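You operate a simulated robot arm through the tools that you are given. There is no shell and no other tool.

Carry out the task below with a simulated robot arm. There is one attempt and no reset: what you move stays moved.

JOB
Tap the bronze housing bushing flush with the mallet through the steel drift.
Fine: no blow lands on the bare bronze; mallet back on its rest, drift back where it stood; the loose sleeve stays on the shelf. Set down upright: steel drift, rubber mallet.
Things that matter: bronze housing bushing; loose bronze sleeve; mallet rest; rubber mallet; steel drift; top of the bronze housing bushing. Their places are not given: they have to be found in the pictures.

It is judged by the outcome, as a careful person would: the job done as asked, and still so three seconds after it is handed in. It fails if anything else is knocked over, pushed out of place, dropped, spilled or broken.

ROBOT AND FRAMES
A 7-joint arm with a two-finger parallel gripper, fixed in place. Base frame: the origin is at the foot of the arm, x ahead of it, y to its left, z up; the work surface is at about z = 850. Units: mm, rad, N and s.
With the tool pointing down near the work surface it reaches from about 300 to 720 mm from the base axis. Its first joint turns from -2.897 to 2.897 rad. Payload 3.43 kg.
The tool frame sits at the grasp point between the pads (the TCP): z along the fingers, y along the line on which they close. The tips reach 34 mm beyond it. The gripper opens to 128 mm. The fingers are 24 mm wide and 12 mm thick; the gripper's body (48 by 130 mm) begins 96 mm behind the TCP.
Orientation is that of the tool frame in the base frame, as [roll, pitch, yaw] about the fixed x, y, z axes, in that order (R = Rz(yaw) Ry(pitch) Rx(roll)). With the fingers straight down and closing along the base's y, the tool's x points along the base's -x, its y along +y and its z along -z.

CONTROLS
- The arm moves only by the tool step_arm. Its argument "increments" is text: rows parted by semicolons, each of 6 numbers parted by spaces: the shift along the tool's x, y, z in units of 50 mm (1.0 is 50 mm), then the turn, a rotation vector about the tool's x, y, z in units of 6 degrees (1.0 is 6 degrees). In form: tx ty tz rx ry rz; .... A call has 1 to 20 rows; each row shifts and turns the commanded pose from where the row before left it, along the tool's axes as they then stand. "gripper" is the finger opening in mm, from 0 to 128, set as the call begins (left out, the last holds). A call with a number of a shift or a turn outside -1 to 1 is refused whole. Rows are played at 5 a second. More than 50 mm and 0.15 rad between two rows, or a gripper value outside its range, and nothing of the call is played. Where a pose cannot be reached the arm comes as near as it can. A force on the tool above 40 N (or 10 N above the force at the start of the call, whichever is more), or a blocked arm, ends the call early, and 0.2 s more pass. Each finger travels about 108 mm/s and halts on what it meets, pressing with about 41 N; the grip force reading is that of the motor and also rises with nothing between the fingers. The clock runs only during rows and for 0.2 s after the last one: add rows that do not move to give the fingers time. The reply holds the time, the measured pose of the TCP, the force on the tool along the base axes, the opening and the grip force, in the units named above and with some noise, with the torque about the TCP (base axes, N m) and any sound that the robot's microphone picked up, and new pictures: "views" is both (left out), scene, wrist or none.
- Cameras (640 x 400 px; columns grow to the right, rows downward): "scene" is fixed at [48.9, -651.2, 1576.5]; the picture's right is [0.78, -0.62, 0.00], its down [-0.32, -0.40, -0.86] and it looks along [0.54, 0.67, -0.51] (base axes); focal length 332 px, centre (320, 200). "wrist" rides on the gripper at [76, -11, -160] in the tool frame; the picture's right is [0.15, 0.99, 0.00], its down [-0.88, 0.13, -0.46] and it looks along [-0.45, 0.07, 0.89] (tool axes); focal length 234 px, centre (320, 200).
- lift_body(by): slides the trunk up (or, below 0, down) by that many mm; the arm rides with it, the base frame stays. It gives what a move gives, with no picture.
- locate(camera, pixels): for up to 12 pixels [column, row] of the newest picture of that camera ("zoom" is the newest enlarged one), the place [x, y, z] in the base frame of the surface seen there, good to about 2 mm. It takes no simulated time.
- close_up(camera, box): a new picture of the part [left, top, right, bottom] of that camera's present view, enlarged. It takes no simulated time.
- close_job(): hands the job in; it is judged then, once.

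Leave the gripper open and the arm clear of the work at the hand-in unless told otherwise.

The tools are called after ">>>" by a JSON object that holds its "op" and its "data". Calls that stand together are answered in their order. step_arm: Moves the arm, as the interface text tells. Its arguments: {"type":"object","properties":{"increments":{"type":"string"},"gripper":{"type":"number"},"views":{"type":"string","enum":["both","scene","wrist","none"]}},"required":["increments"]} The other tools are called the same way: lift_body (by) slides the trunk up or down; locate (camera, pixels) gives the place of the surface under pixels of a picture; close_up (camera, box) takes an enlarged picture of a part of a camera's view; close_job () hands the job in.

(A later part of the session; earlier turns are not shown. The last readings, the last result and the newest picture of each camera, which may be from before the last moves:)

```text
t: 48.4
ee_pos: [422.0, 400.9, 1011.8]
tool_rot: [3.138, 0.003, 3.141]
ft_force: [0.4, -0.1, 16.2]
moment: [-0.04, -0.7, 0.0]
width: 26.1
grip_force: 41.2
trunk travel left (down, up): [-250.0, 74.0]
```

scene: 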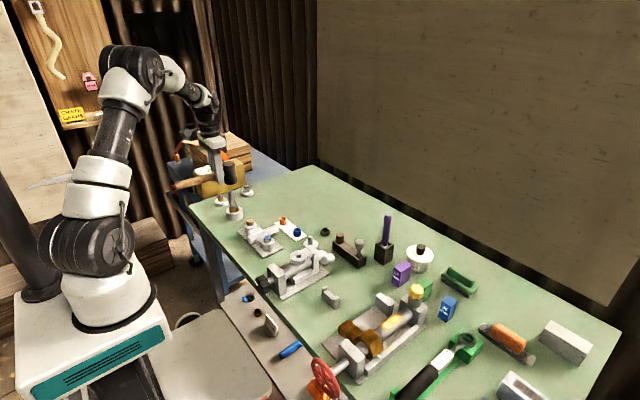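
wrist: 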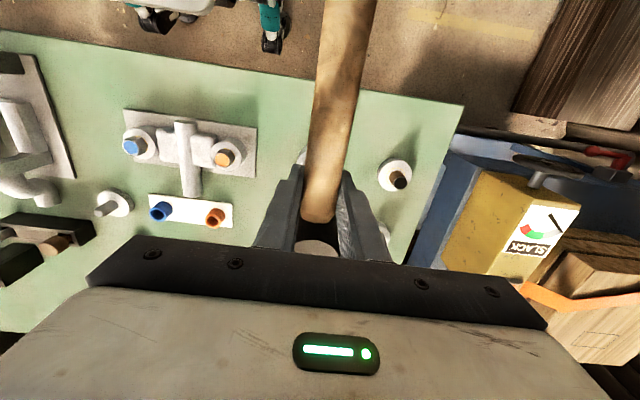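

Contact found: force rises to 16 N, and the grip takes the moment without slip. Contact is about 1.5 mm above the present command. I strike: up 40, pause, down 46 in one row, straight up again.

>>> {"op": "step_arm", "data": {"increments": "0 0 -0.8 0 0 0;0 0 0 0 0 0;0 0 0.92 0 0 0;0 0 -0.92 0 0 0;0 0 0 0 0 0", "views": "none"}}

>>> {"op": "close_up", "data": {"camera": "scene", "box": [210, 165, 260, 215]}}

```text
t: 49.6
ee_pos: [421.9, 397.2, 1050.0]
tool_rot: [-3.141, 0.001, -3.141]
ft_force: [-0.6, -0.4, -4.2]
moment: [-0.03, 0.1, -0.03]
width: 26.4
grip_force: 41.6
trunk travel left (down, up): [-250.0, 74.0]
```

```text
8.00 times, centred on (235, 190) of scene
```

zoom: 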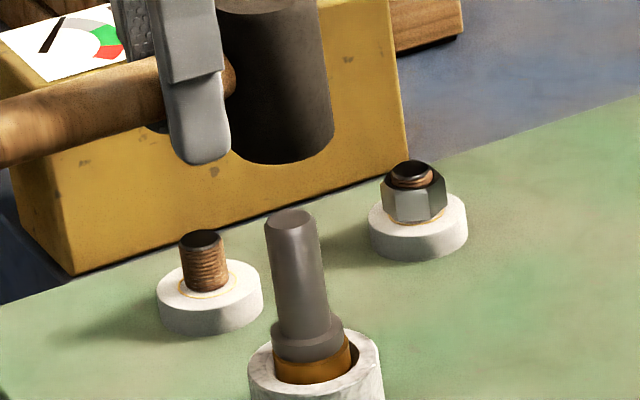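

I measure whether the drift went down, from its top and foot height.

>>> {"op": "locate", "data": {"camera": "zoom", "pixels": [[290, 215], [280, 215], [300, 215], [308, 345], [290, 372], [330, 365], [300, 365], [300, 393], [368, 350]]}}

>>> {"op": "close_up", "data": {"camera": "scene", "box": [220, 185, 250, 215]}}

```text
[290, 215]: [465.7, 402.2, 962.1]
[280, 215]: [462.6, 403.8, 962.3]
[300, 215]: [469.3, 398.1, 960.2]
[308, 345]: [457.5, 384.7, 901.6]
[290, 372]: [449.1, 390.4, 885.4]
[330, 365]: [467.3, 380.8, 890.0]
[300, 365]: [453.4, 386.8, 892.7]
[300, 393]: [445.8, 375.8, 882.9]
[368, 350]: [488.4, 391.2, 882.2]
```

```text
13.33 times, centred on (235, 200) of scene
```

zoom: 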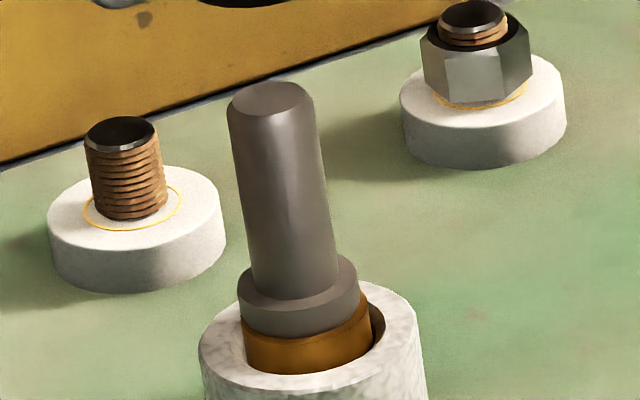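

The top went from about 964.5 to about 962, so the blow drove it roughly 2–3 mm and the mallet is still firm. Second blow, a little deeper (49 mm).

>>> {"op": "step_arm", "data": {"increments": "0 0 0.98 0 0 0;0 0 -0.98 0 0 0;0 0 0 0 0 0", "views": "none"}}

>>> {"op": "close_up", "data": {"camera": "scene", "box": [220, 185, 250, 215]}}

>>> {"op": "locate", "data": {"camera": "zoom", "pixels": [[270, 95], [255, 97], [285, 97], [270, 90], [310, 300], [345, 285], [405, 310], [225, 330]]}}

```text
t: 50.4
ee_pos: [420.1, 397.1, 1049.6]
tool_rot: [3.141, 0.0, 3.14]
ft_force: [0.3, -1.2, -3.8]
moment: [0.02, 0.13, -0.01]
width: 26.0
grip_force: 41.2
trunk travel left (down, up): [-250.0, 74.0]
```

```text
13.33 times, centred on (235, 200) of scene
```

zoom: 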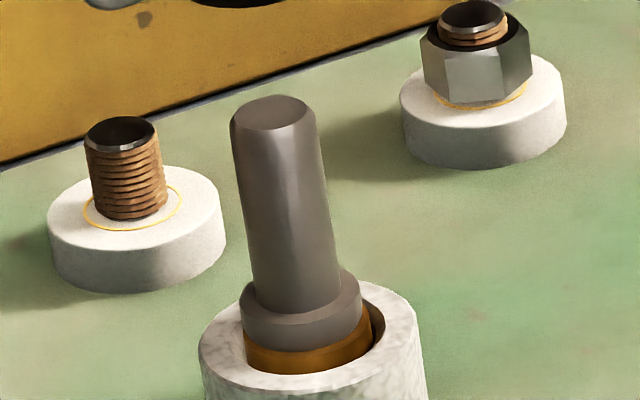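

```text
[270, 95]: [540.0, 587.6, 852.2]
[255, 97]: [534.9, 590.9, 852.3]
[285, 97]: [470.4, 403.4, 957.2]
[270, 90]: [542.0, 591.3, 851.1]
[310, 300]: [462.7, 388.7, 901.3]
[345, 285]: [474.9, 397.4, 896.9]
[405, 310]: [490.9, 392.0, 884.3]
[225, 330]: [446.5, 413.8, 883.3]
```

It went down a further ~4.5 mm, and about 4–5 mm still sticks out. I let the arm settle and read its position before the next blow.

>>> {"op": "step_arm", "data": {"increments": "0 0 0.08 0 0 0;0 0 0 0 0 0;0 0 0 0 0 0", "views": "wrist"}}

>>> {"op": "close_up", "data": {"camera": "scene", "box": [210, 165, 260, 215]}}

>>> {"op": "step_arm", "data": {"increments": "0 0 0 0 0 0", "views": "none"}}

```text
t: 51.2
ee_pos: [420.5, 397.7, 1044.9]
tool_rot: [-3.142, 0.0, -3.141]
ft_force: [-0.5, 0.2, -3.8]
moment: [0.02, 0.17, 0.02]
width: 26.4
grip_force: 41.2
trunk travel left (down, up): [-250.0, 74.0]
```

wrist: 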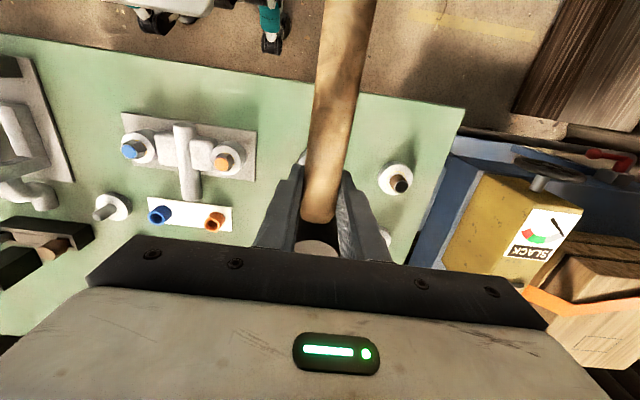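

```text
8.00 times, centred on (235, 190) of scene
```

zoom: 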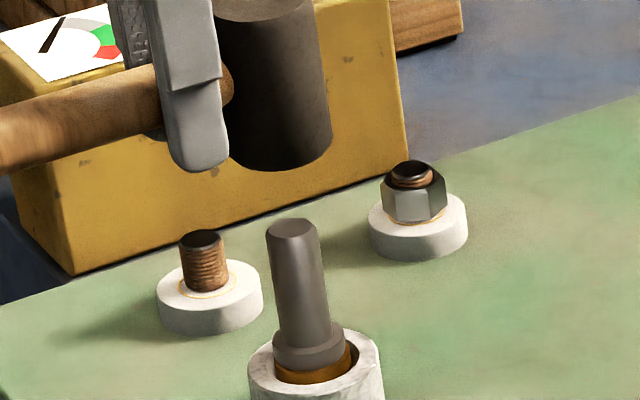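

```text
t: 51.6
ee_pos: [420.5, 398.6, 1045.5]
tool_rot: [3.14, -0.002, 3.141]
ft_force: [0.8, 0.6, -4.2]
moment: [-0.01, 0.19, 0.0]
width: 26.2
grip_force: 41.4
trunk travel left (down, up): [-250.0, 74.0]
```

The arm crept about 2 mm in −x/−y. I correct (+1.5, +2.5), then give the third blow (48 mm).

>>> {"op": "step_arm", "data": {"increments": "-0.03 0.05 0 0 0 0;0 0 0 0 0 0;0 0 0.96 0 0 0;0 0 -0.96 0 0 0;0 0 0 0 0 0;0 0 0 0 0 0", "views": "none"}}

>>> {"op": "close_up", "data": {"camera": "scene", "box": [220, 185, 250, 215]}}

>>> {"op": "locate", "data": {"camera": "zoom", "pixels": [[275, 115], [260, 115], [290, 115], [310, 310], [350, 300], [405, 310], [225, 330]]}}

```text
t: 53.0
ee_pos: [423.9, 399.8, 1045.8]
tool_rot: [-3.141, 0.0, -3.141]
ft_force: [-0.7, 0.4, -4.7]
moment: [0.0, 0.1, -0.01]
width: 26.4
grip_force: 41.1
trunk travel left (down, up): [-250.0, 74.0]
```

```text
13.33 times, centred on (235, 200) of scene
```

zoom: 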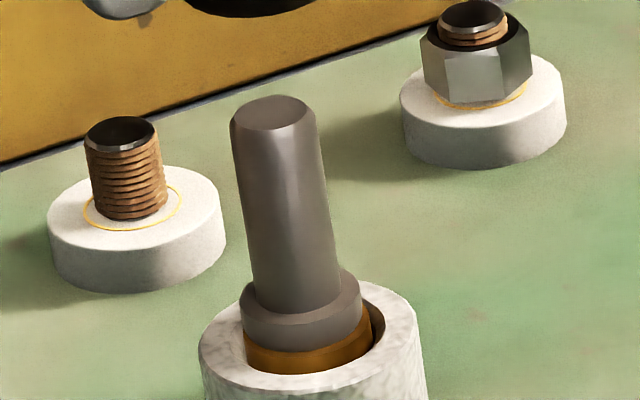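

```text
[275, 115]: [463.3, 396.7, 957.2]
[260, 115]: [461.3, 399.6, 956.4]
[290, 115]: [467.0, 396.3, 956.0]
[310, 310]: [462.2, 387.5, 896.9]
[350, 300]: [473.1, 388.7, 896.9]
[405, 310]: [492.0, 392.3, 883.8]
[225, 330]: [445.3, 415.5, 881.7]
```

No further movement: that blow likely came up short. I repeat with a brief dwell at the bottom (46 mm) so the arm catches up.

>>> {"op": "step_arm", "data": {"increments": "0 0 0.92 0 0 0;0 0 0 0 0 0;0 0 -0.92 0 0 0;0 0 0 0 0 0;0 0 0 0 0 0", "views": "none"}}

>>> {"op": "close_up", "data": {"camera": "scene", "box": [220, 185, 250, 215]}}

>>> {"op": "close_up", "data": {"camera": "scene", "box": [180, 140, 260, 215]}}

```text
t: 54.2
ee_pos: [423.1, 401.7, 1048.3]
tool_rot: [-3.142, 0.001, 3.142]
ft_force: [0.4, 0.4, -3.9]
moment: [-0.02, 0.14, -0.02]
width: 25.9
grip_force: 40.8
trunk travel left (down, up): [-250.0, 74.0]
```

```text
13.33 times, centred on (235, 200) of scene
```

zoom: 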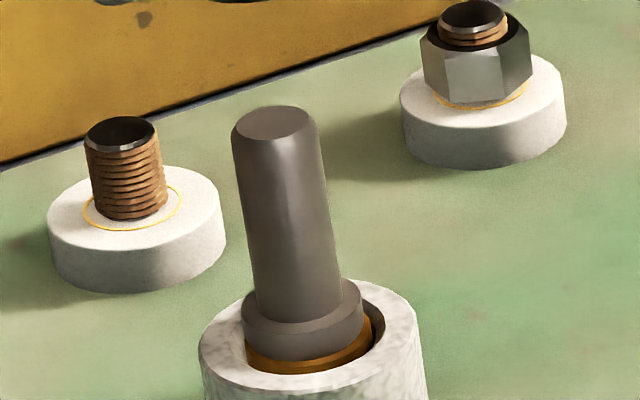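

```text
5.33 times, centred on (220, 178) of scene
```

zoom: 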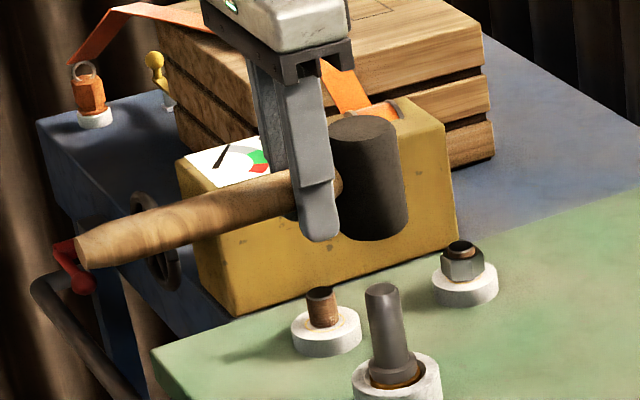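

It dropped about another 4 mm. I measure how much is left: foot, ring and housing heights.

>>> {"op": "close_up", "data": {"camera": "scene", "box": [223, 195, 247, 215]}}

>>> {"op": "locate", "data": {"camera": "zoom", "pixels": [[330, 260], [390, 220], [410, 240], [350, 320], [300, 330], [310, 318], [420, 285], [360, 350], [260, 360], [480, 250], [240, 230], [335, 300]]}}

>>> {"op": "locate", "data": {"camera": "scene", "pixels": [[232, 193.6], [231, 193.8], [233, 193.8], [232, 194.2], [232.5, 193.2]]}}

```text
16.00 times, centred on (235, 205) of scene
```

zoom: 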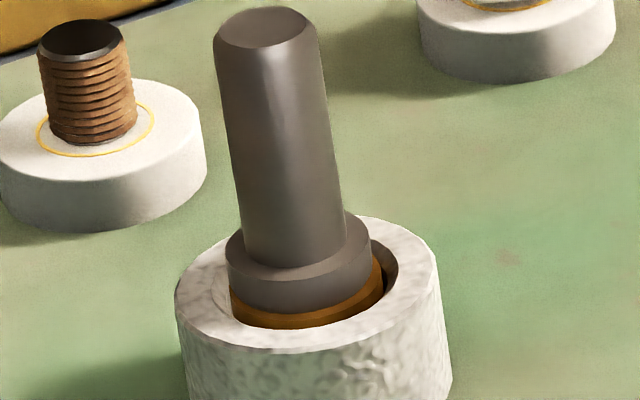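

```text
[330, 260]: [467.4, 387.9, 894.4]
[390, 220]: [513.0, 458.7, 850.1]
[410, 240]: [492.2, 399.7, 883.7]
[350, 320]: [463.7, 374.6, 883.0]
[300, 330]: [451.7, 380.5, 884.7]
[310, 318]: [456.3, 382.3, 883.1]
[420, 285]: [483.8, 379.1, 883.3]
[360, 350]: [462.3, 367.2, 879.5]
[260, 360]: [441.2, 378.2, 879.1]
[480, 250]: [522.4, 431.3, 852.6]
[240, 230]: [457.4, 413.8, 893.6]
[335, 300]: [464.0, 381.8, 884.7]
```

```text
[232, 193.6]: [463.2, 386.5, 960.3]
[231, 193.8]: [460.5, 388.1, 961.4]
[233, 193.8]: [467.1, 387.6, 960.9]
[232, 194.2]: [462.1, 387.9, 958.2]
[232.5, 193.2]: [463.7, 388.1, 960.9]
```

I locate the drift's top and the housing rim around it for a better average (the drift is about 70.2 tall).

>>> {"op": "locate", "data": {"camera": "zoom", "pixels": [[265, 25], [250, 28], [285, 25], [265, 18], [275, 35], [265, 40], [200, 290], [220, 320], [300, 345], [400, 320], [425, 260], [210, 270]]}}

```text
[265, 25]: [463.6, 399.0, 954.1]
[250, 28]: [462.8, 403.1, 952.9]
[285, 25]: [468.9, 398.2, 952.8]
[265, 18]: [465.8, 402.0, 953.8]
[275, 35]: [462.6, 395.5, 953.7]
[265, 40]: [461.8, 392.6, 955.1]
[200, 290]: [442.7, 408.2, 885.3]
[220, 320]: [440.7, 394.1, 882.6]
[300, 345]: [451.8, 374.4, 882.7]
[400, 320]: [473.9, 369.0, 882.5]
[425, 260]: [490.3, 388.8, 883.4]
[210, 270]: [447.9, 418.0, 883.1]
```

The ring still looks about 0.5–1 mm proud (883.4 against 882.7). I give one more slightly deeper tap (47 mm with dwell), just 1 mm further than the last.

>>> {"op": "step_arm", "data": {"increments": "0 0 0.94 0 0 0;0 0 0 0 0 0;0 0 -0.94 0 0 0;0 0 0 0 0 0;0 0 0 0 0 0"}}

>>> {"op": "close_up", "data": {"camera": "scene", "box": [223, 195, 247, 215]}}

>>> {"op": "locate", "data": {"camera": "zoom", "pixels": [[265, 25], [250, 28], [285, 25], [265, 18], [275, 35], [265, 40], [200, 290], [220, 320], [300, 345], [400, 320], [425, 260], [210, 270]]}}

```text
t: 55.4
ee_pos: [424.9, 402.3, 1045.0]
tool_rot: [3.141, 0.001, 3.141]
ft_force: [0.6, 0.1, -4.9]
moment: [-0.02, 0.12, -0.01]
width: 26.3
grip_force: 40.6
trunk travel left (down, up): [-250.0, 74.0]
```

scene: 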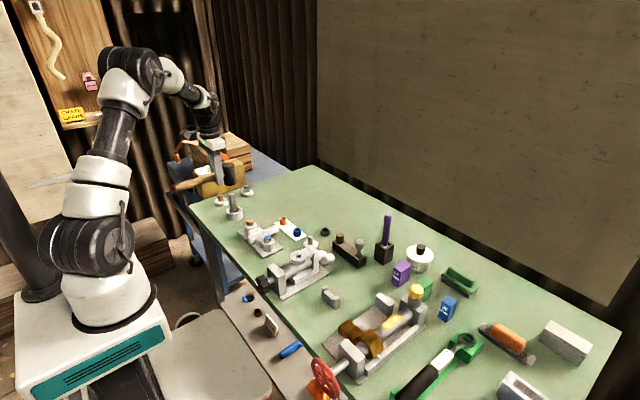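
wrist: 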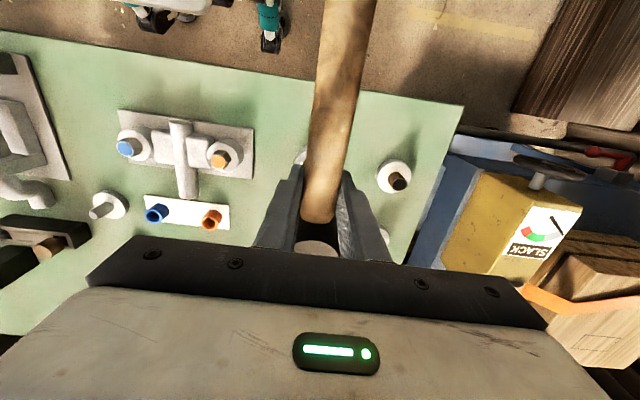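

```text
16.00 times, centred on (235, 205) of scene
```

zoom: 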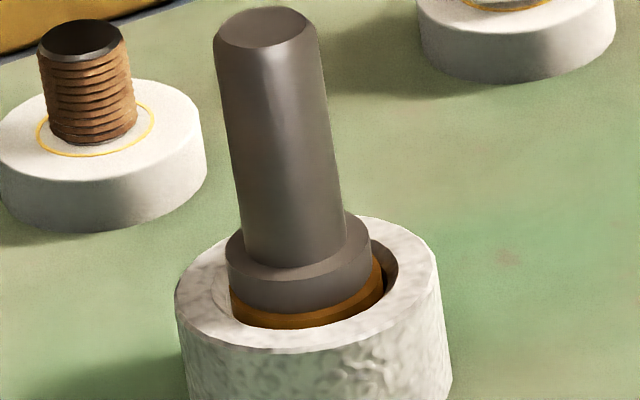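

```text
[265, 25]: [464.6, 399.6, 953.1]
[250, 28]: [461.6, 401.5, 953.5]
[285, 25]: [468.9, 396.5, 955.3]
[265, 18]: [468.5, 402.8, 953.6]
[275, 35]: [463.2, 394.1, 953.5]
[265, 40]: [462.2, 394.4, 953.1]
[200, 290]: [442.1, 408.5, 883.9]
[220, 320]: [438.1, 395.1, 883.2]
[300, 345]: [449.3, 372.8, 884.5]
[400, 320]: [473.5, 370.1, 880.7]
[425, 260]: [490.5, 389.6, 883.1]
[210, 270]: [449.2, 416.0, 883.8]
```

Nothing moved: contact was too soft. I go 1 mm deeper (48 mm with dwell).

>>> {"op": "step_arm", "data": {"increments": "0 0 0.96 0 0 0;0 0 0 0 0 0;0 0 -0.96 0 0 0;0 0 0 0 0 0;0 0 0 0 0 0", "views": "none"}}

>>> {"op": "close_up", "data": {"camera": "scene", "box": [223, 195, 247, 215]}}

>>> {"op": "locate", "data": {"camera": "zoom", "pixels": [[265, 25], [250, 28], [285, 25], [265, 18], [275, 35], [265, 40], [200, 290], [220, 320], [300, 345], [400, 320], [425, 260], [210, 270]]}}

```text
t: 56.6
ee_pos: [426.1, 402.0, 1044.7]
tool_rot: [-3.141, 0.0, -3.141]
ft_force: [0.5, 0.3, -3.2]
moment: [0.01, 0.14, -0.01]
width: 26.2
grip_force: 41.3
trunk travel left (down, up): [-250.0, 74.0]
```

```text
16.00 times, centred on (235, 205) of scene
```

zoom: 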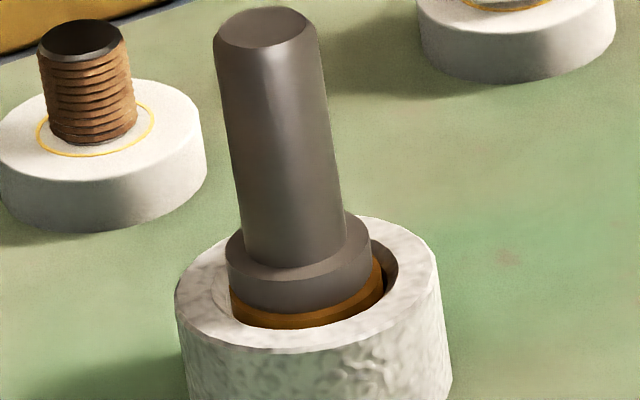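

```text
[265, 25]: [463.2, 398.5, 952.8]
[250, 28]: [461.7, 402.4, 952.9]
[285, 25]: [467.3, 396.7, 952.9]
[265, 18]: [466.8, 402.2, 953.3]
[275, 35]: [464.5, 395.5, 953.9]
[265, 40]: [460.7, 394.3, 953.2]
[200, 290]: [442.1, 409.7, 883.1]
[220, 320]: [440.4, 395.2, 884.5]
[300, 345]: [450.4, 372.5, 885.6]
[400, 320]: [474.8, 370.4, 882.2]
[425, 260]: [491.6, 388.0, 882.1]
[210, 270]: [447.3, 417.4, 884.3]
```

No further movement. By pixel comparison the drift has gone down about 12.2 mm in all, which matches the initial protrusion, so the ring may already be seated. I look very closely at the ring edge.

>>> {"op": "close_up", "data": {"camera": "scene", "box": [228, 204, 244, 214]}}

```text
16.00 times, centred on (236, 209) of scene
```

zoom: 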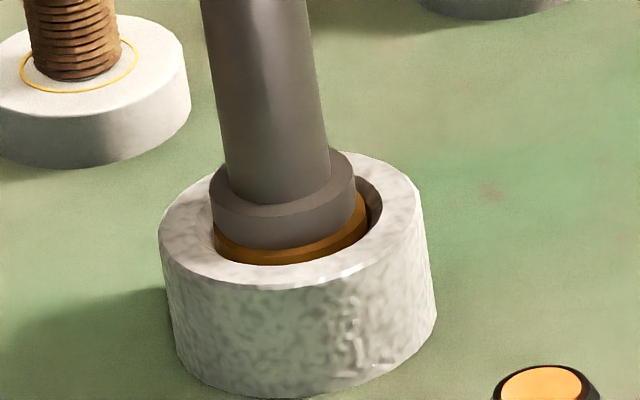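

It may still be up to 1 mm proud. I give one more marginally deeper tap (48.6 mm with dwell) and compare pixels.

>>> {"op": "step_arm", "data": {"increments": "0 0 0.972 0 0 0;0 0 0 0 0 0;0 0 -0.972 0 0 0;0 0 0 0 0 0;0 0 0 0 0 0", "views": "none"}}

>>> {"op": "close_up", "data": {"camera": "scene", "box": [223, 195, 247, 215]}}

```text
t: 57.8
ee_pos: [421.4, 398.1, 1045.3]
tool_rot: [-3.142, 0.0, 3.141]
ft_force: [1.0, -0.7, -4.2]
moment: [0.0, 0.14, -0.01]
width: 26.2
grip_force: 41.0
trunk travel left (down, up): [-250.0, 74.0]
```

```text
16.00 times, centred on (235, 205) of scene
```

zoom: 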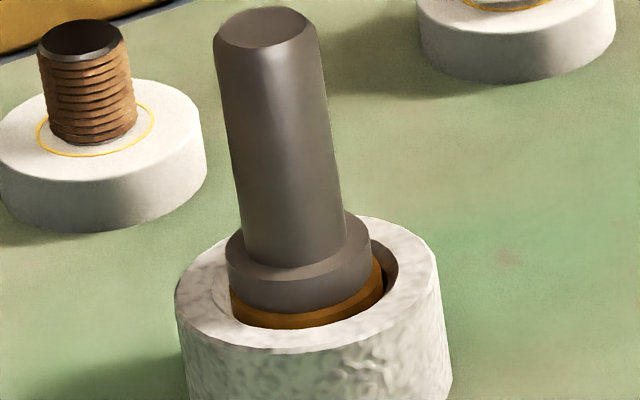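

Still no movement. I measure the contact height precisely with a slow touch. The first contact came at 39.7 mm below my reference, and I'm now 5.5 mm below that reference.

>>> {"op": "step_arm", "data": {"increments": "0 0 0.5 0 0 0;0 0 0.3 0 0 0;0 0 0.08 0 0 0;0 0 0 0 0 0;0 0 0 0 0 0", "views": "none"}}

>>> {"op": "step_arm", "data": {"increments": "0 0 0.02 0 0 0;0 0 0 0 0 0", "views": "none"}}

>>> {"op": "step_arm", "data": {"increments": "0 0 0.01 0 0 0;0 0 0 0 0 0", "views": "none"}}

>>> {"op": "step_arm", "data": {"increments": "0 0 0.01 0 0 0;0 0 0 0 0 0", "views": "none"}}

>>> {"op": "step_arm", "data": {"increments": "0 0 0.01 0 0 0;0 0 0 0 0 0", "views": "none"}}

>>> {"op": "step_arm", "data": {"increments": "0 0 0.01 0 0 0;0 0 0 0 0 0", "views": "none"}}

```text
t: 59.0
ee_pos: [422.5, 401.0, 999.2]
tool_rot: [3.141, -0.003, 3.142]
ft_force: [-0.7, 0.1, -5.3]
moment: [0.03, 0.1, -0.06]
width: 25.9
grip_force: 41.3
trunk travel left (down, up): [-250.0, 74.0]
```

```text
t: 59.6
ee_pos: [423.3, 402.7, 998.8]
tool_rot: [-3.141, 0.0, -3.141]
ft_force: [0.8, -0.4, -4.1]
moment: [-0.01, 0.16, -0.03]
width: 26.3
grip_force: 41.2
trunk travel left (down, up): [-250.0, 74.0]
```

```text
t: 60.2
ee_pos: [423.6, 402.1, 1000.5]
tool_rot: [3.139, 0.001, 3.141]
ft_force: [0.1, 1.5, -3.2]
moment: [-0.01, 0.15, -0.01]
width: 26.0
grip_force: 40.9
trunk travel left (down, up): [-250.0, 74.0]
```

```text
t: 60.8
ee_pos: [422.6, 401.8, 1000.2]
tool_rot: [-3.141, 0.0, 3.14]
ft_force: [1.2, -0.6, -4.6]
moment: [0.0, 0.12, 0.01]
width: 26.3
grip_force: 41.3
trunk travel left (down, up): [-250.0, 74.0]
```

```text
t: 61.4
ee_pos: [421.7, 402.8, 999.5]
tool_rot: [3.142, -0.001, -3.141]
ft_force: [0.7, 0.0, -2.7]
moment: [0.02, 0.12, 0.03]
width: 26.2
grip_force: 40.8
trunk travel left (down, up): [-250.0, 74.0]
```

```text
t: 62.0
ee_pos: [422.9, 401.3, 998.9]
tool_rot: [-3.141, 0.0, -3.141]
ft_force: [0.7, 0.6, 1.0]
moment: [0.06, -0.05, 0.01]
width: 26.3
grip_force: 40.5
trunk travel left (down, up): [-250.0, 74.0]
```

Contact is now 52.1 mm below the reference, against 39.7 at first: the ring has been driven 12.4 mm, matching the original protrusion of about 12.2. It is flush within measurement. I'll return the mallet now and inspect later with the drift off. Up first, then back across along the reversed path.

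>>> {"op": "step_arm", "data": {"increments": "0 0 -0.5 0 0 0;0 0 -0.8 0 0 0;0 0 -0.75 0 0 0;-0.1454 -0.43115 0 0 0 0;-0.2908 -0.8623 0 0 0 0;-0.2908 -0.8623 0 0 0 0;-0.2908 -0.8623 0 0 0 0;-0.2908 -0.8623 0 0 0 0;-0.2908 -0.8623 0 0 0 0;-0.2908 -0.8623 0 0 0 0;-0.2908 -0.8623 0 0 0 0;-0.2908 -0.8623 0 0 0 0;-0.2908 -0.8623 0 0 0 0;-0.2908 -0.8623 0 0 0 0;-0.2908 -0.8623 0 0 0 0;-0.2908 -0.8623 0 0 0 0;-0.1454 -0.43115 0 0 0 0;0 0 0 0 0 0;0 0 0 0 0 0"}}

>>> {"op": "step_arm", "data": {"increments": "0 0 0 0 0 0", "views": "none"}}

>>> {"op": "close_up", "data": {"camera": "scene", "box": [220, 185, 252, 217]}}

>>> {"op": "close_up", "data": {"camera": "scene", "box": [310, 140, 422, 240]}}

```text
t: 66.0
ee_pos: [610.5, -160.7, 1100.7]
tool_rot: [-3.141, 0.0, -3.141]
ft_force: [0.8, -0.1, -5.1]
moment: [0.0, 0.17, -0.01]
width: 26.3
grip_force: 40.8
trunk travel left (down, up): [-250.0, 74.0]
```

scene: 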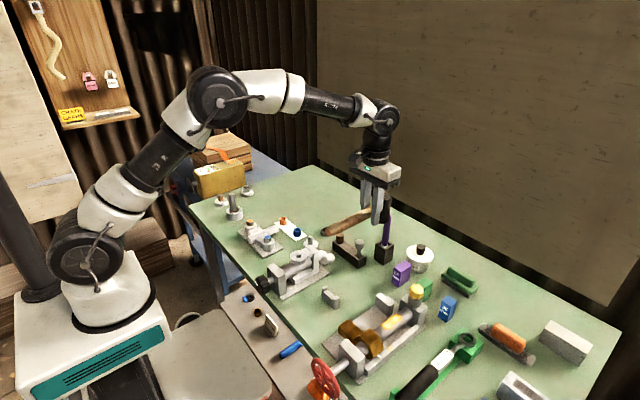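
wrist: 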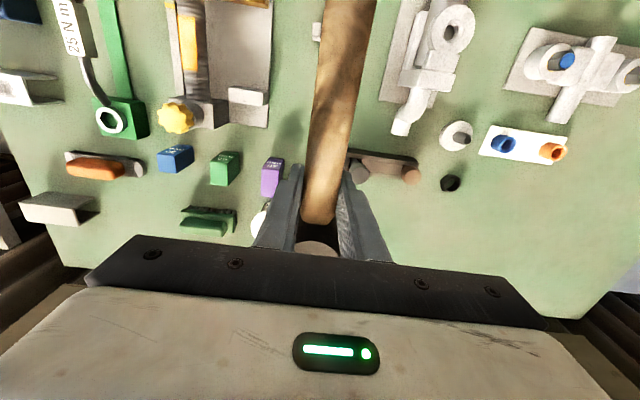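

```text
t: 66.4
ee_pos: [611.4, -159.8, 1101.7]
tool_rot: [3.141, 0.0, -3.141]
ft_force: [0.0, 0.1, -4.1]
moment: [0.01, 0.11, -0.02]
width: 26.3
grip_force: 41.3
trunk travel left (down, up): [-250.0, 74.0]
```

```text
12.50 times, centred on (236, 201) of scene
```

zoom: 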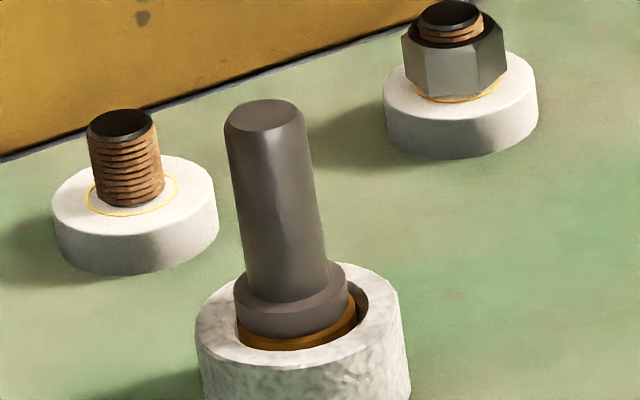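

```text
4.00 times, centred on (366, 190) of scene
```

zoom: 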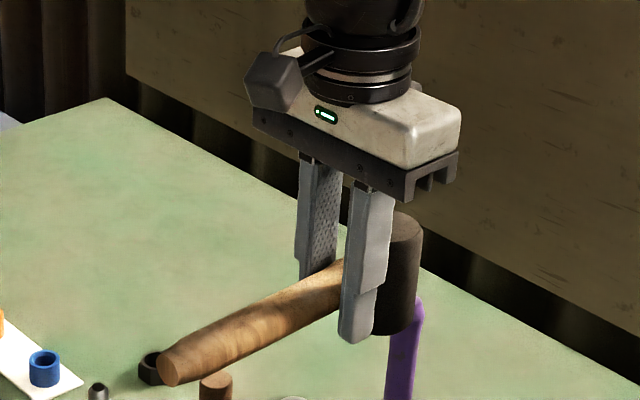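

Back above the rest, about 2 mm short in x, so I correct that. Then I lower to about 22 mm above the resting height and check.

>>> {"op": "step_arm", "data": {"increments": "-0.04 0.015 0.4 0 0 0;0 0 0.8 0 0 0;0 0 0.8 0 0 0;0 0 0.8 0 0 0;0 0 0.5 0 0 0;0 0 0.33 0 0 0;0 0 0 0 0 0;0 0 0 0 0 0"}}

>>> {"op": "close_up", "data": {"camera": "scene", "box": [310, 210, 422, 310]}}

>>> {"op": "step_arm", "data": {"increments": "0 0 0 0 0 0", "views": "none"}}

```text
t: 68.2
ee_pos: [612.3, -157.6, 919.6]
tool_rot: [-3.141, 0.001, 3.141]
ft_force: [0.5, 0.4, -3.3]
moment: [-0.02, 0.14, -0.03]
width: 26.1
grip_force: 41.1
trunk travel left (down, up): [-250.0, 74.0]
```

scene: 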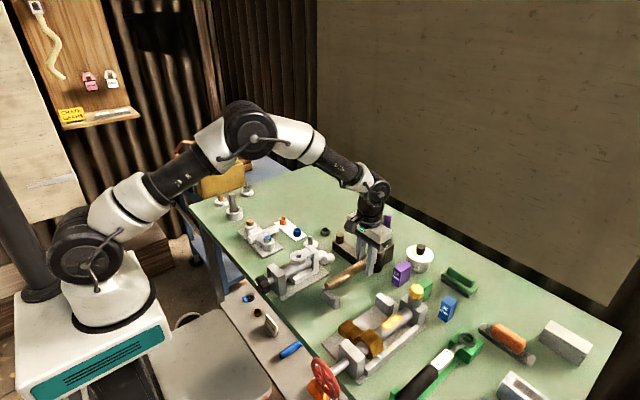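
wrist: 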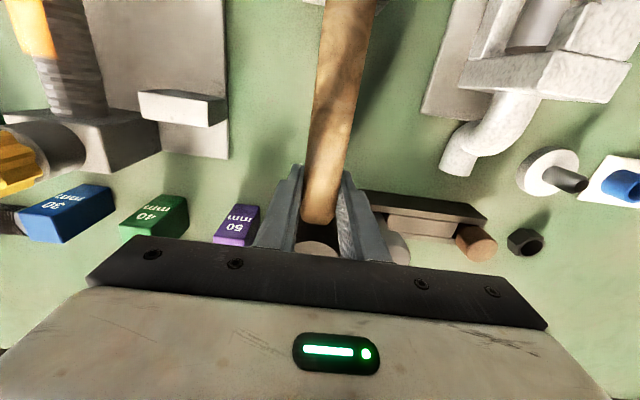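

```text
4.00 times, centred on (366, 260) of scene
```

zoom: 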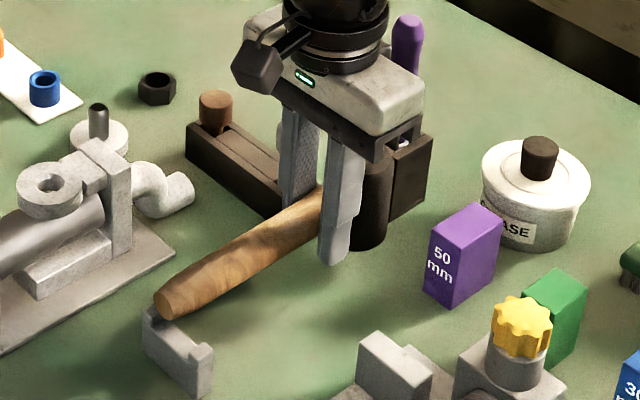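

```text
t: 68.6
ee_pos: [612.2, -157.2, 920.7]
tool_rot: [-3.141, -0.001, -3.141]
ft_force: [0.1, 0.0, -2.9]
moment: [-0.01, 0.13, -0.01]
width: 26.3
grip_force: 40.5
trunk travel left (down, up): [-250.0, 74.0]
```

The alignment looks like the original. I trim −1 mm in y, lower 20 mm, then feel for contact.

>>> {"op": "step_arm", "data": {"increments": "-0.015 -0.022 0.2 0 0 0;0 0 0.15 0 0 0;0 0 0.05 0 0 0;0 0 0 0 0 0;0 0 0 0 0 0", "views": "wrist"}}

>>> {"op": "close_up", "data": {"camera": "scene", "box": [310, 230, 390, 310]}}

>>> {"op": "step_arm", "data": {"increments": "0 0 0.02 0 0 0;0 0 0 0 0 0", "views": "none"}}

>>> {"op": "step_arm", "data": {"increments": "0 0 0.02 0 0 0;0 0 0 0 0 0", "views": "none"}}

```text
t: 69.8
ee_pos: [614.1, -159.7, 899.7]
tool_rot: [3.141, 0.001, 3.141]
ft_force: [-0.4, 0.1, -4.6]
moment: [0.03, 0.12, -0.01]
width: 26.0
grip_force: 41.4
trunk travel left (down, up): [-250.0, 74.0]
```

wrist: 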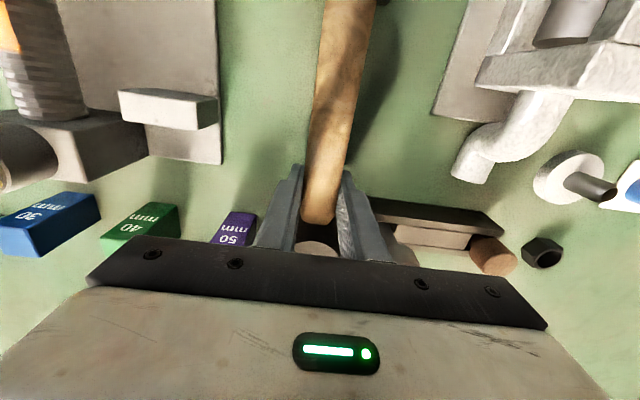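

```text
5.00 times, centred on (350, 270) of scene
```

zoom: 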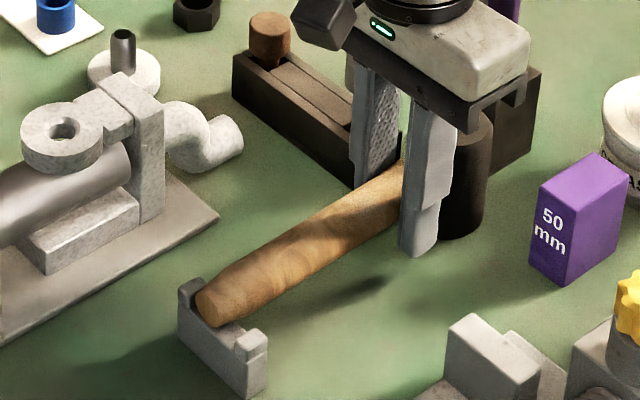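

```text
t: 70.4
ee_pos: [614.6, -158.1, 899.0]
tool_rot: [-3.142, 0.0, 3.141]
ft_force: [0.2, 0.2, -3.9]
moment: [-0.01, 0.15, -0.01]
width: 26.1
grip_force: 40.9
trunk travel left (down, up): [-250.0, 74.0]
```

```text
t: 71.0
ee_pos: [614.8, -158.4, 896.3]
tool_rot: [-3.14, 0.001, 3.141]
ft_force: [-0.8, -0.1, -5.5]
moment: [0.0, 0.1, 0.0]
width: 25.9
grip_force: 41.0
trunk travel left (down, up): [-250.0, 74.0]
```

The handle is inside the rest's notch. I keep feeling downward.

>>> {"op": "step_arm", "data": {"increments": "0 0 0.015 0 0 0;0 0 0 0 0 0", "views": "none"}}

>>> {"op": "step_arm", "data": {"increments": "0 0 0.015 0 0 0;0 0 0 0 0 0", "views": "none"}}

>>> {"op": "close_up", "data": {"camera": "scene", "box": [310, 230, 390, 310]}}

```text
t: 71.6
ee_pos: [614.0, -160.2, 898.2]
tool_rot: [-3.141, -0.001, 3.141]
ft_force: [0.4, 0.6, 3.8]
moment: [0.0, 1.34, -0.13]
width: 26.3
grip_force: 40.9
trunk travel left (down, up): [-250.0, 74.0]
```

```text
t: 72.2
ee_pos: [613.5, -159.9, 896.7]
tool_rot: [-3.141, 0.001, 3.141]
ft_force: [0.5, 0.5, 8.2]
moment: [0.05, 0.95, -0.06]
width: 26.1
grip_force: 41.0
trunk travel left (down, up): [-250.0, 74.0]
```

```text
5.00 times, centred on (350, 270) of scene
```

zoom: 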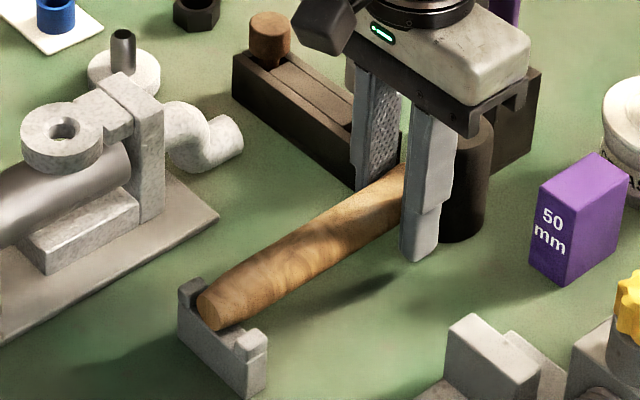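

Both the handle end and the head are touching (8 N). I release gently.

>>> {"op": "step_arm", "data": {"increments": "0 0 0 0 0 0;0 0 0 0 0 0;0 0 0 0 0 0", "gripper": 52}}

>>> {"op": "close_up", "data": {"camera": "scene", "box": [310, 230, 390, 310]}}

```text
t: 73.0
ee_pos: [614.4, -159.9, 895.7]
tool_rot: [-3.141, -0.002, -3.141]
ft_force: [-0.1, -0.7, -0.1]
moment: [0.0, 0.02, 0.0]
width: 51.9
grip_force: 0.0
trunk travel left (down, up): [-250.0, 74.0]
```

scene: 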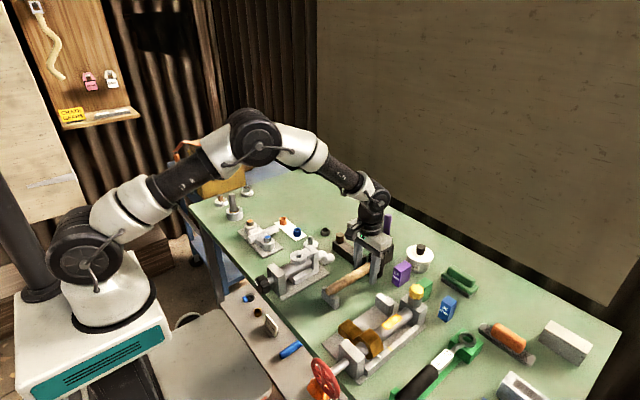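
wrist: 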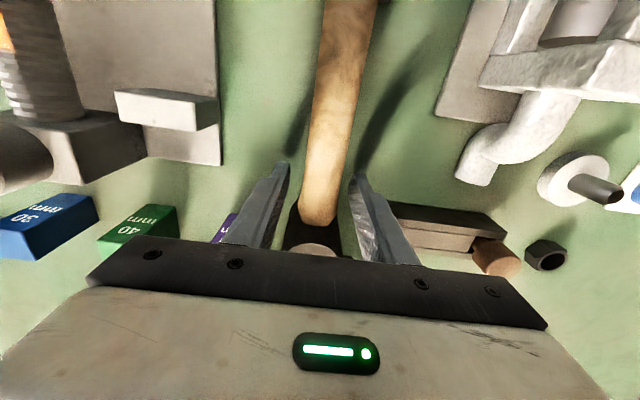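

```text
5.00 times, centred on (350, 270) of scene
```

zoom: 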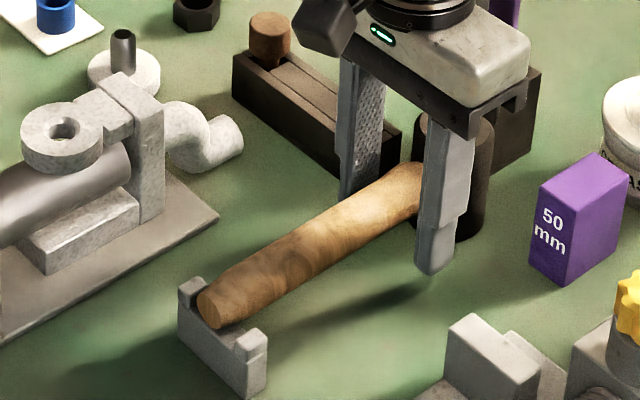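

The mallet lies on its rest as before. I rise straight up and travel back above the drift.

>>> {"op": "step_arm", "data": {"increments": "0 0 -0.5 0 0 0;0 0 -0.9 0 0 0;0 0 -0.9 0 0 0;0 0 -0.9 0 0 0;0 0 -0.9 0 0 0;0.233 0.862 0 0 0 0;0.233 0.862 0 0 0 0;0.233 0.862 0 0 0 0;0.233 0.862 0 0 0 0;0.233 0.862 0 0 0 0;0.233 0.862 0 0 0 0;0.233 0.862 0 0 0 0;0.233 0.862 0 0 0 0;0.233 0.862 0 0 0 0;0.233 0.862 0 0 0 0;0.233 0.862 0 0 0 0;0.233 0.862 0 0 0 0;0.233 0.862 0 0 0 0;0 0 0 0 0 0"}}

>>> {"op": "close_up", "data": {"camera": "scene", "box": [310, 210, 422, 310]}}

>>> {"op": "close_up", "data": {"camera": "wrist", "box": [272, 130, 368, 210]}}

>>> {"op": "step_arm", "data": {"increments": "0 0 0 0 0 0", "views": "none"}}

```text
t: 77.0
ee_pos: [465.5, 399.3, 1103.4]
tool_rot: [3.14, 0.001, -3.141]
ft_force: [0.0, 0.5, 0.3]
moment: [-0.03, 0.02, 0.01]
width: 52.0
grip_force: 0.1
trunk travel left (down, up): [-250.0, 74.0]
```

scene: 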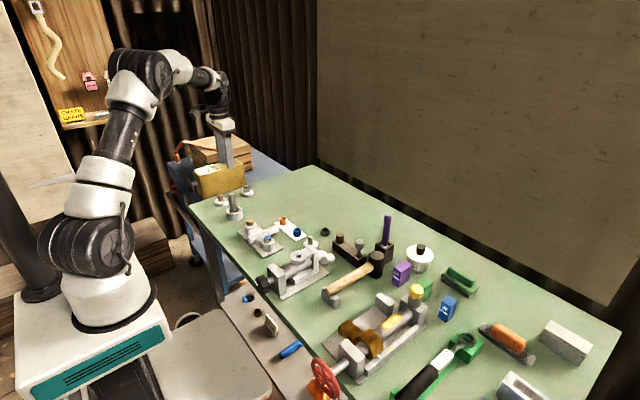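
wrist: 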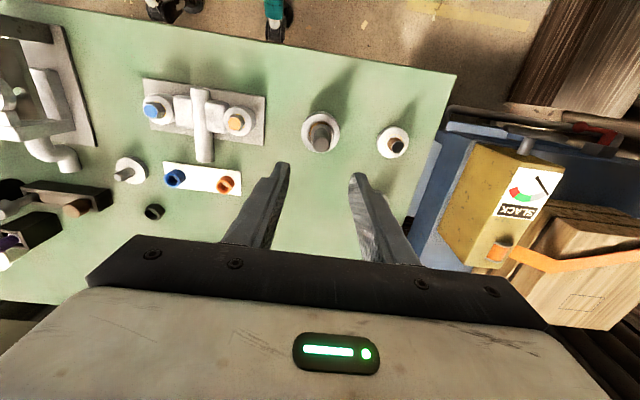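

```text
4.00 times, centred on (366, 260) of scene
```

zoom: 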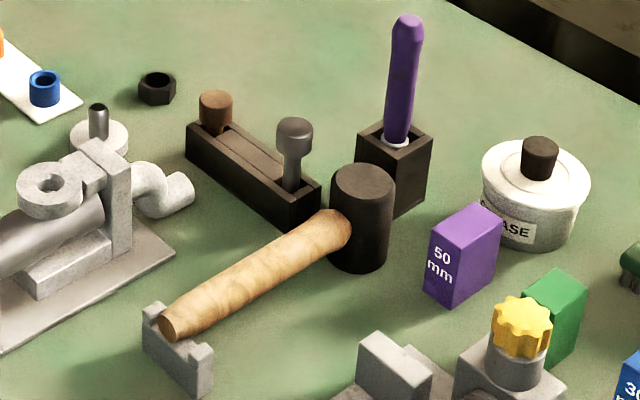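

```text
5.00 times, centred on (320, 170) of wrist
```

zoom: 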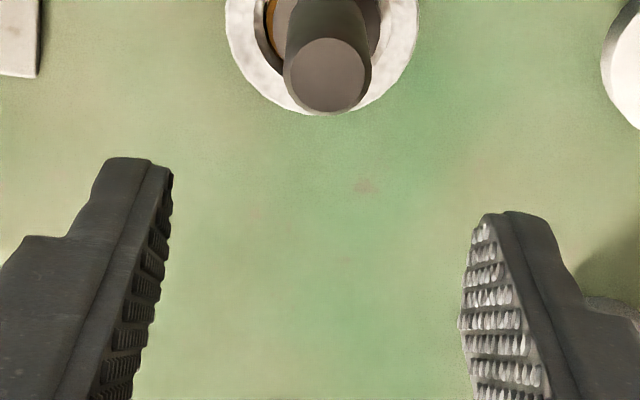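

```text
t: 77.4
ee_pos: [464.1, 397.8, 1102.2]
tool_rot: [-3.141, -0.002, -3.141]
ft_force: [0.0, 0.7, 0.4]
moment: [-0.03, 0.01, 0.0]
width: 52.0
grip_force: 0.0
trunk travel left (down, up): [-250.0, 74.0]
```

The mallet is back in place and upright. I enlarge the housing with the drift from above and locate the drift's top.

>>> {"op": "close_up", "data": {"camera": "wrist", "box": [288, 105, 352, 165]}}

>>> {"op": "locate", "data": {"camera": "wrist", "pixels": [[320, 145], [314, 145], [327, 145], [320, 138.5], [320, 151], [310, 132], [309, 128], [320, 116], [305, 135], [338, 135]]}}

```text
6.67 times, centred on (320, 135) of wrist
```

zoom: 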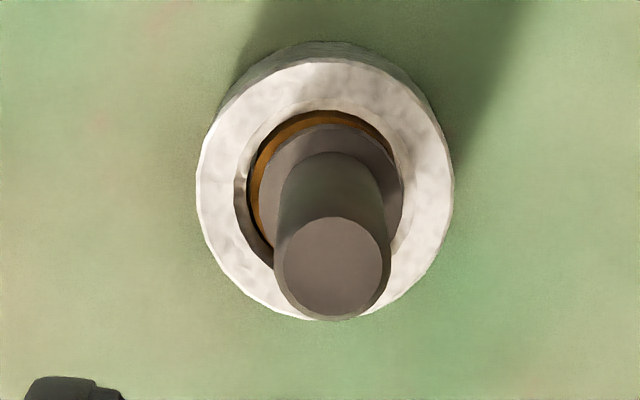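

```text
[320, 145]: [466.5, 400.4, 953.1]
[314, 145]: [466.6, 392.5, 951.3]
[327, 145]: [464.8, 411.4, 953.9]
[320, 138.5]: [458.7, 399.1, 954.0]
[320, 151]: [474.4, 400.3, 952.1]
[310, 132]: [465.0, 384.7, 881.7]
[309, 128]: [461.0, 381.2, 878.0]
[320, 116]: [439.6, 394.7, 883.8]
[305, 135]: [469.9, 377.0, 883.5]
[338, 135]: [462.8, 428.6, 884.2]
```

The drift top is at (466, 401), z 953. I shift slightly and come down to just above it to check.

>>> {"op": "step_arm", "data": {"increments": "0.01 0.04 0.5 0 0 0;0 0 0.8 0 0 0;0 0 0.7 0 0 0;0 0 0 0 0 0;0 0 0 0 0 0", "gripper": 60, "views": "wrist"}}

>>> {"op": "close_up", "data": {"camera": "wrist", "box": [256, 110, 384, 200]}}

>>> {"op": "step_arm", "data": {"increments": "0 0 0 0 0 0", "views": "none"}}

```text
t: 78.6
ee_pos: [463.3, 400.0, 1001.2]
tool_rot: [-3.141, 0.0, 3.141]
ft_force: [-1.0, -0.5, -0.1]
moment: [-0.01, 0.01, 0.0]
width: 59.7
grip_force: 0.0
trunk travel left (down, up): [-250.0, 74.0]
```

wrist: 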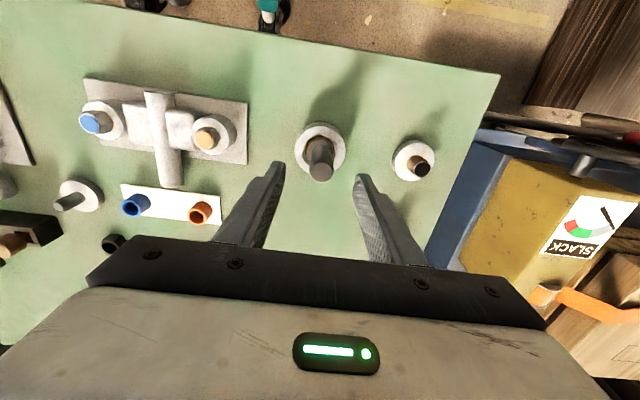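

```text
4.44 times, centred on (320, 155) of wrist
```

zoom: 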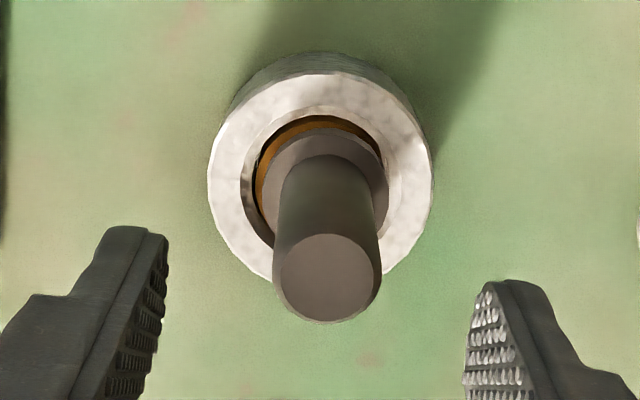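

```text
t: 79.0
ee_pos: [464.6, 399.4, 1001.1]
tool_rot: [-3.141, 0.001, 3.14]
ft_force: [-0.3, 0.0, 0.3]
moment: [0.05, 0.01, 0.01]
width: 60.1
grip_force: 0.0
trunk travel left (down, up): [-250.0, 74.0]
```

I shift +1.5 mm in y and come down to grip height (TCP ≈938).

>>> {"op": "step_arm", "data": {"increments": "-0.02 0.03 0.3 0 0 0;0 0 0.5 0 0 0;0 0 0.36 0 0 0;0 0 0.1 0 0 0;0 0 0 0 0 0;0 0 0 0 0 0", "gripper": 36, "views": "wrist"}}

>>> {"op": "close_up", "data": {"camera": "wrist", "box": [256, 130, 384, 220]}}

```text
t: 80.4
ee_pos: [463.1, 403.4, 936.7]
tool_rot: [-3.141, 0.0, 3.139]
ft_force: [-0.2, 0.0, 0.3]
moment: [0.0, 0.0, 0.01]
width: 36.1
grip_force: 0.0
trunk travel left (down, up): [-250.0, 74.0]
```

wrist: 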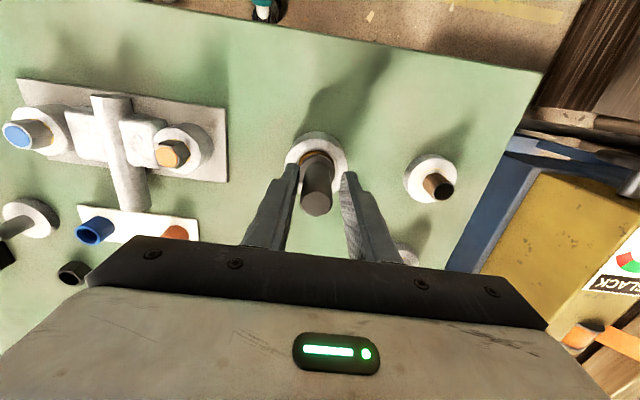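

```text
4.44 times, centred on (320, 175) of wrist
```

zoom: 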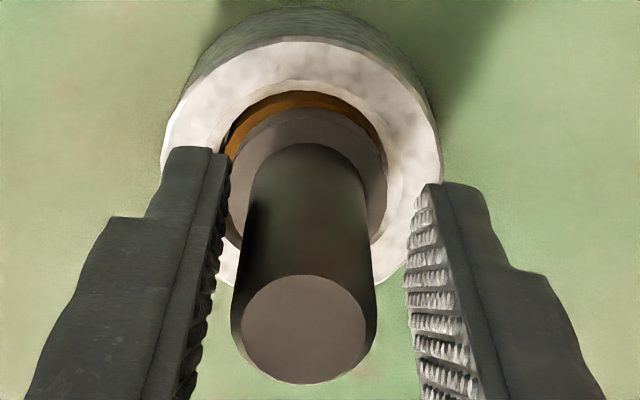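

Slightly left of centre, so I nudge −1 mm and close.

>>> {"op": "step_arm", "data": {"increments": "0 -0.02 0 0 0 0;0 0 0 0 0 0;0 0 0 0 0 0", "gripper": 10, "views": "wrist"}}

>>> {"op": "close_up", "data": {"camera": "wrist", "box": [256, 130, 384, 220]}}

>>> {"op": "step_arm", "data": {"increments": "0 0 0 0 0 0", "views": "none"}}

```text
t: 81.2
ee_pos: [463.1, 403.7, 939.5]
tool_rot: [-3.14, 0.001, -3.141]
ft_force: [-1.1, 0.2, 0.8]
moment: [0.1, 0.03, 0.02]
width: 23.3
grip_force: 41.3
trunk travel left (down, up): [-250.0, 74.0]
```

wrist: 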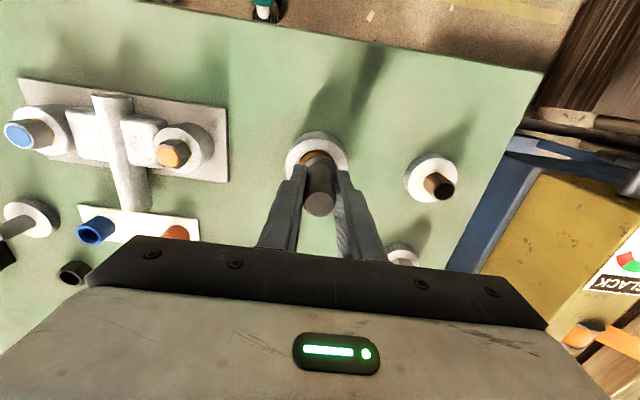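

```text
4.44 times, centred on (320, 175) of wrist
```

zoom: 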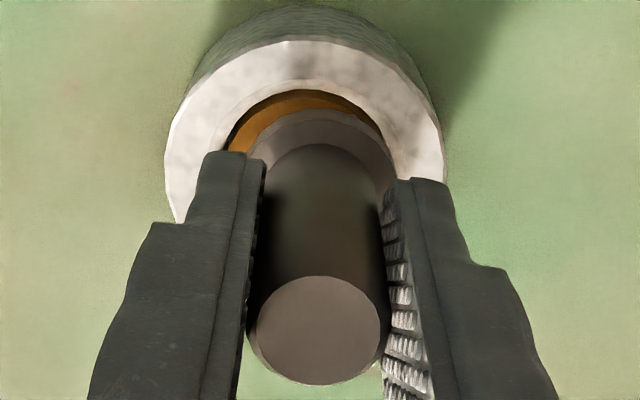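

```text
t: 81.6
ee_pos: [462.6, 403.0, 938.1]
tool_rot: [3.141, 0.001, 3.141]
ft_force: [0.4, 0.2, -0.7]
moment: [-0.03, 0.03, 0.01]
width: 23.3
grip_force: 41.1
trunk travel left (down, up): [-250.0, 74.0]
```

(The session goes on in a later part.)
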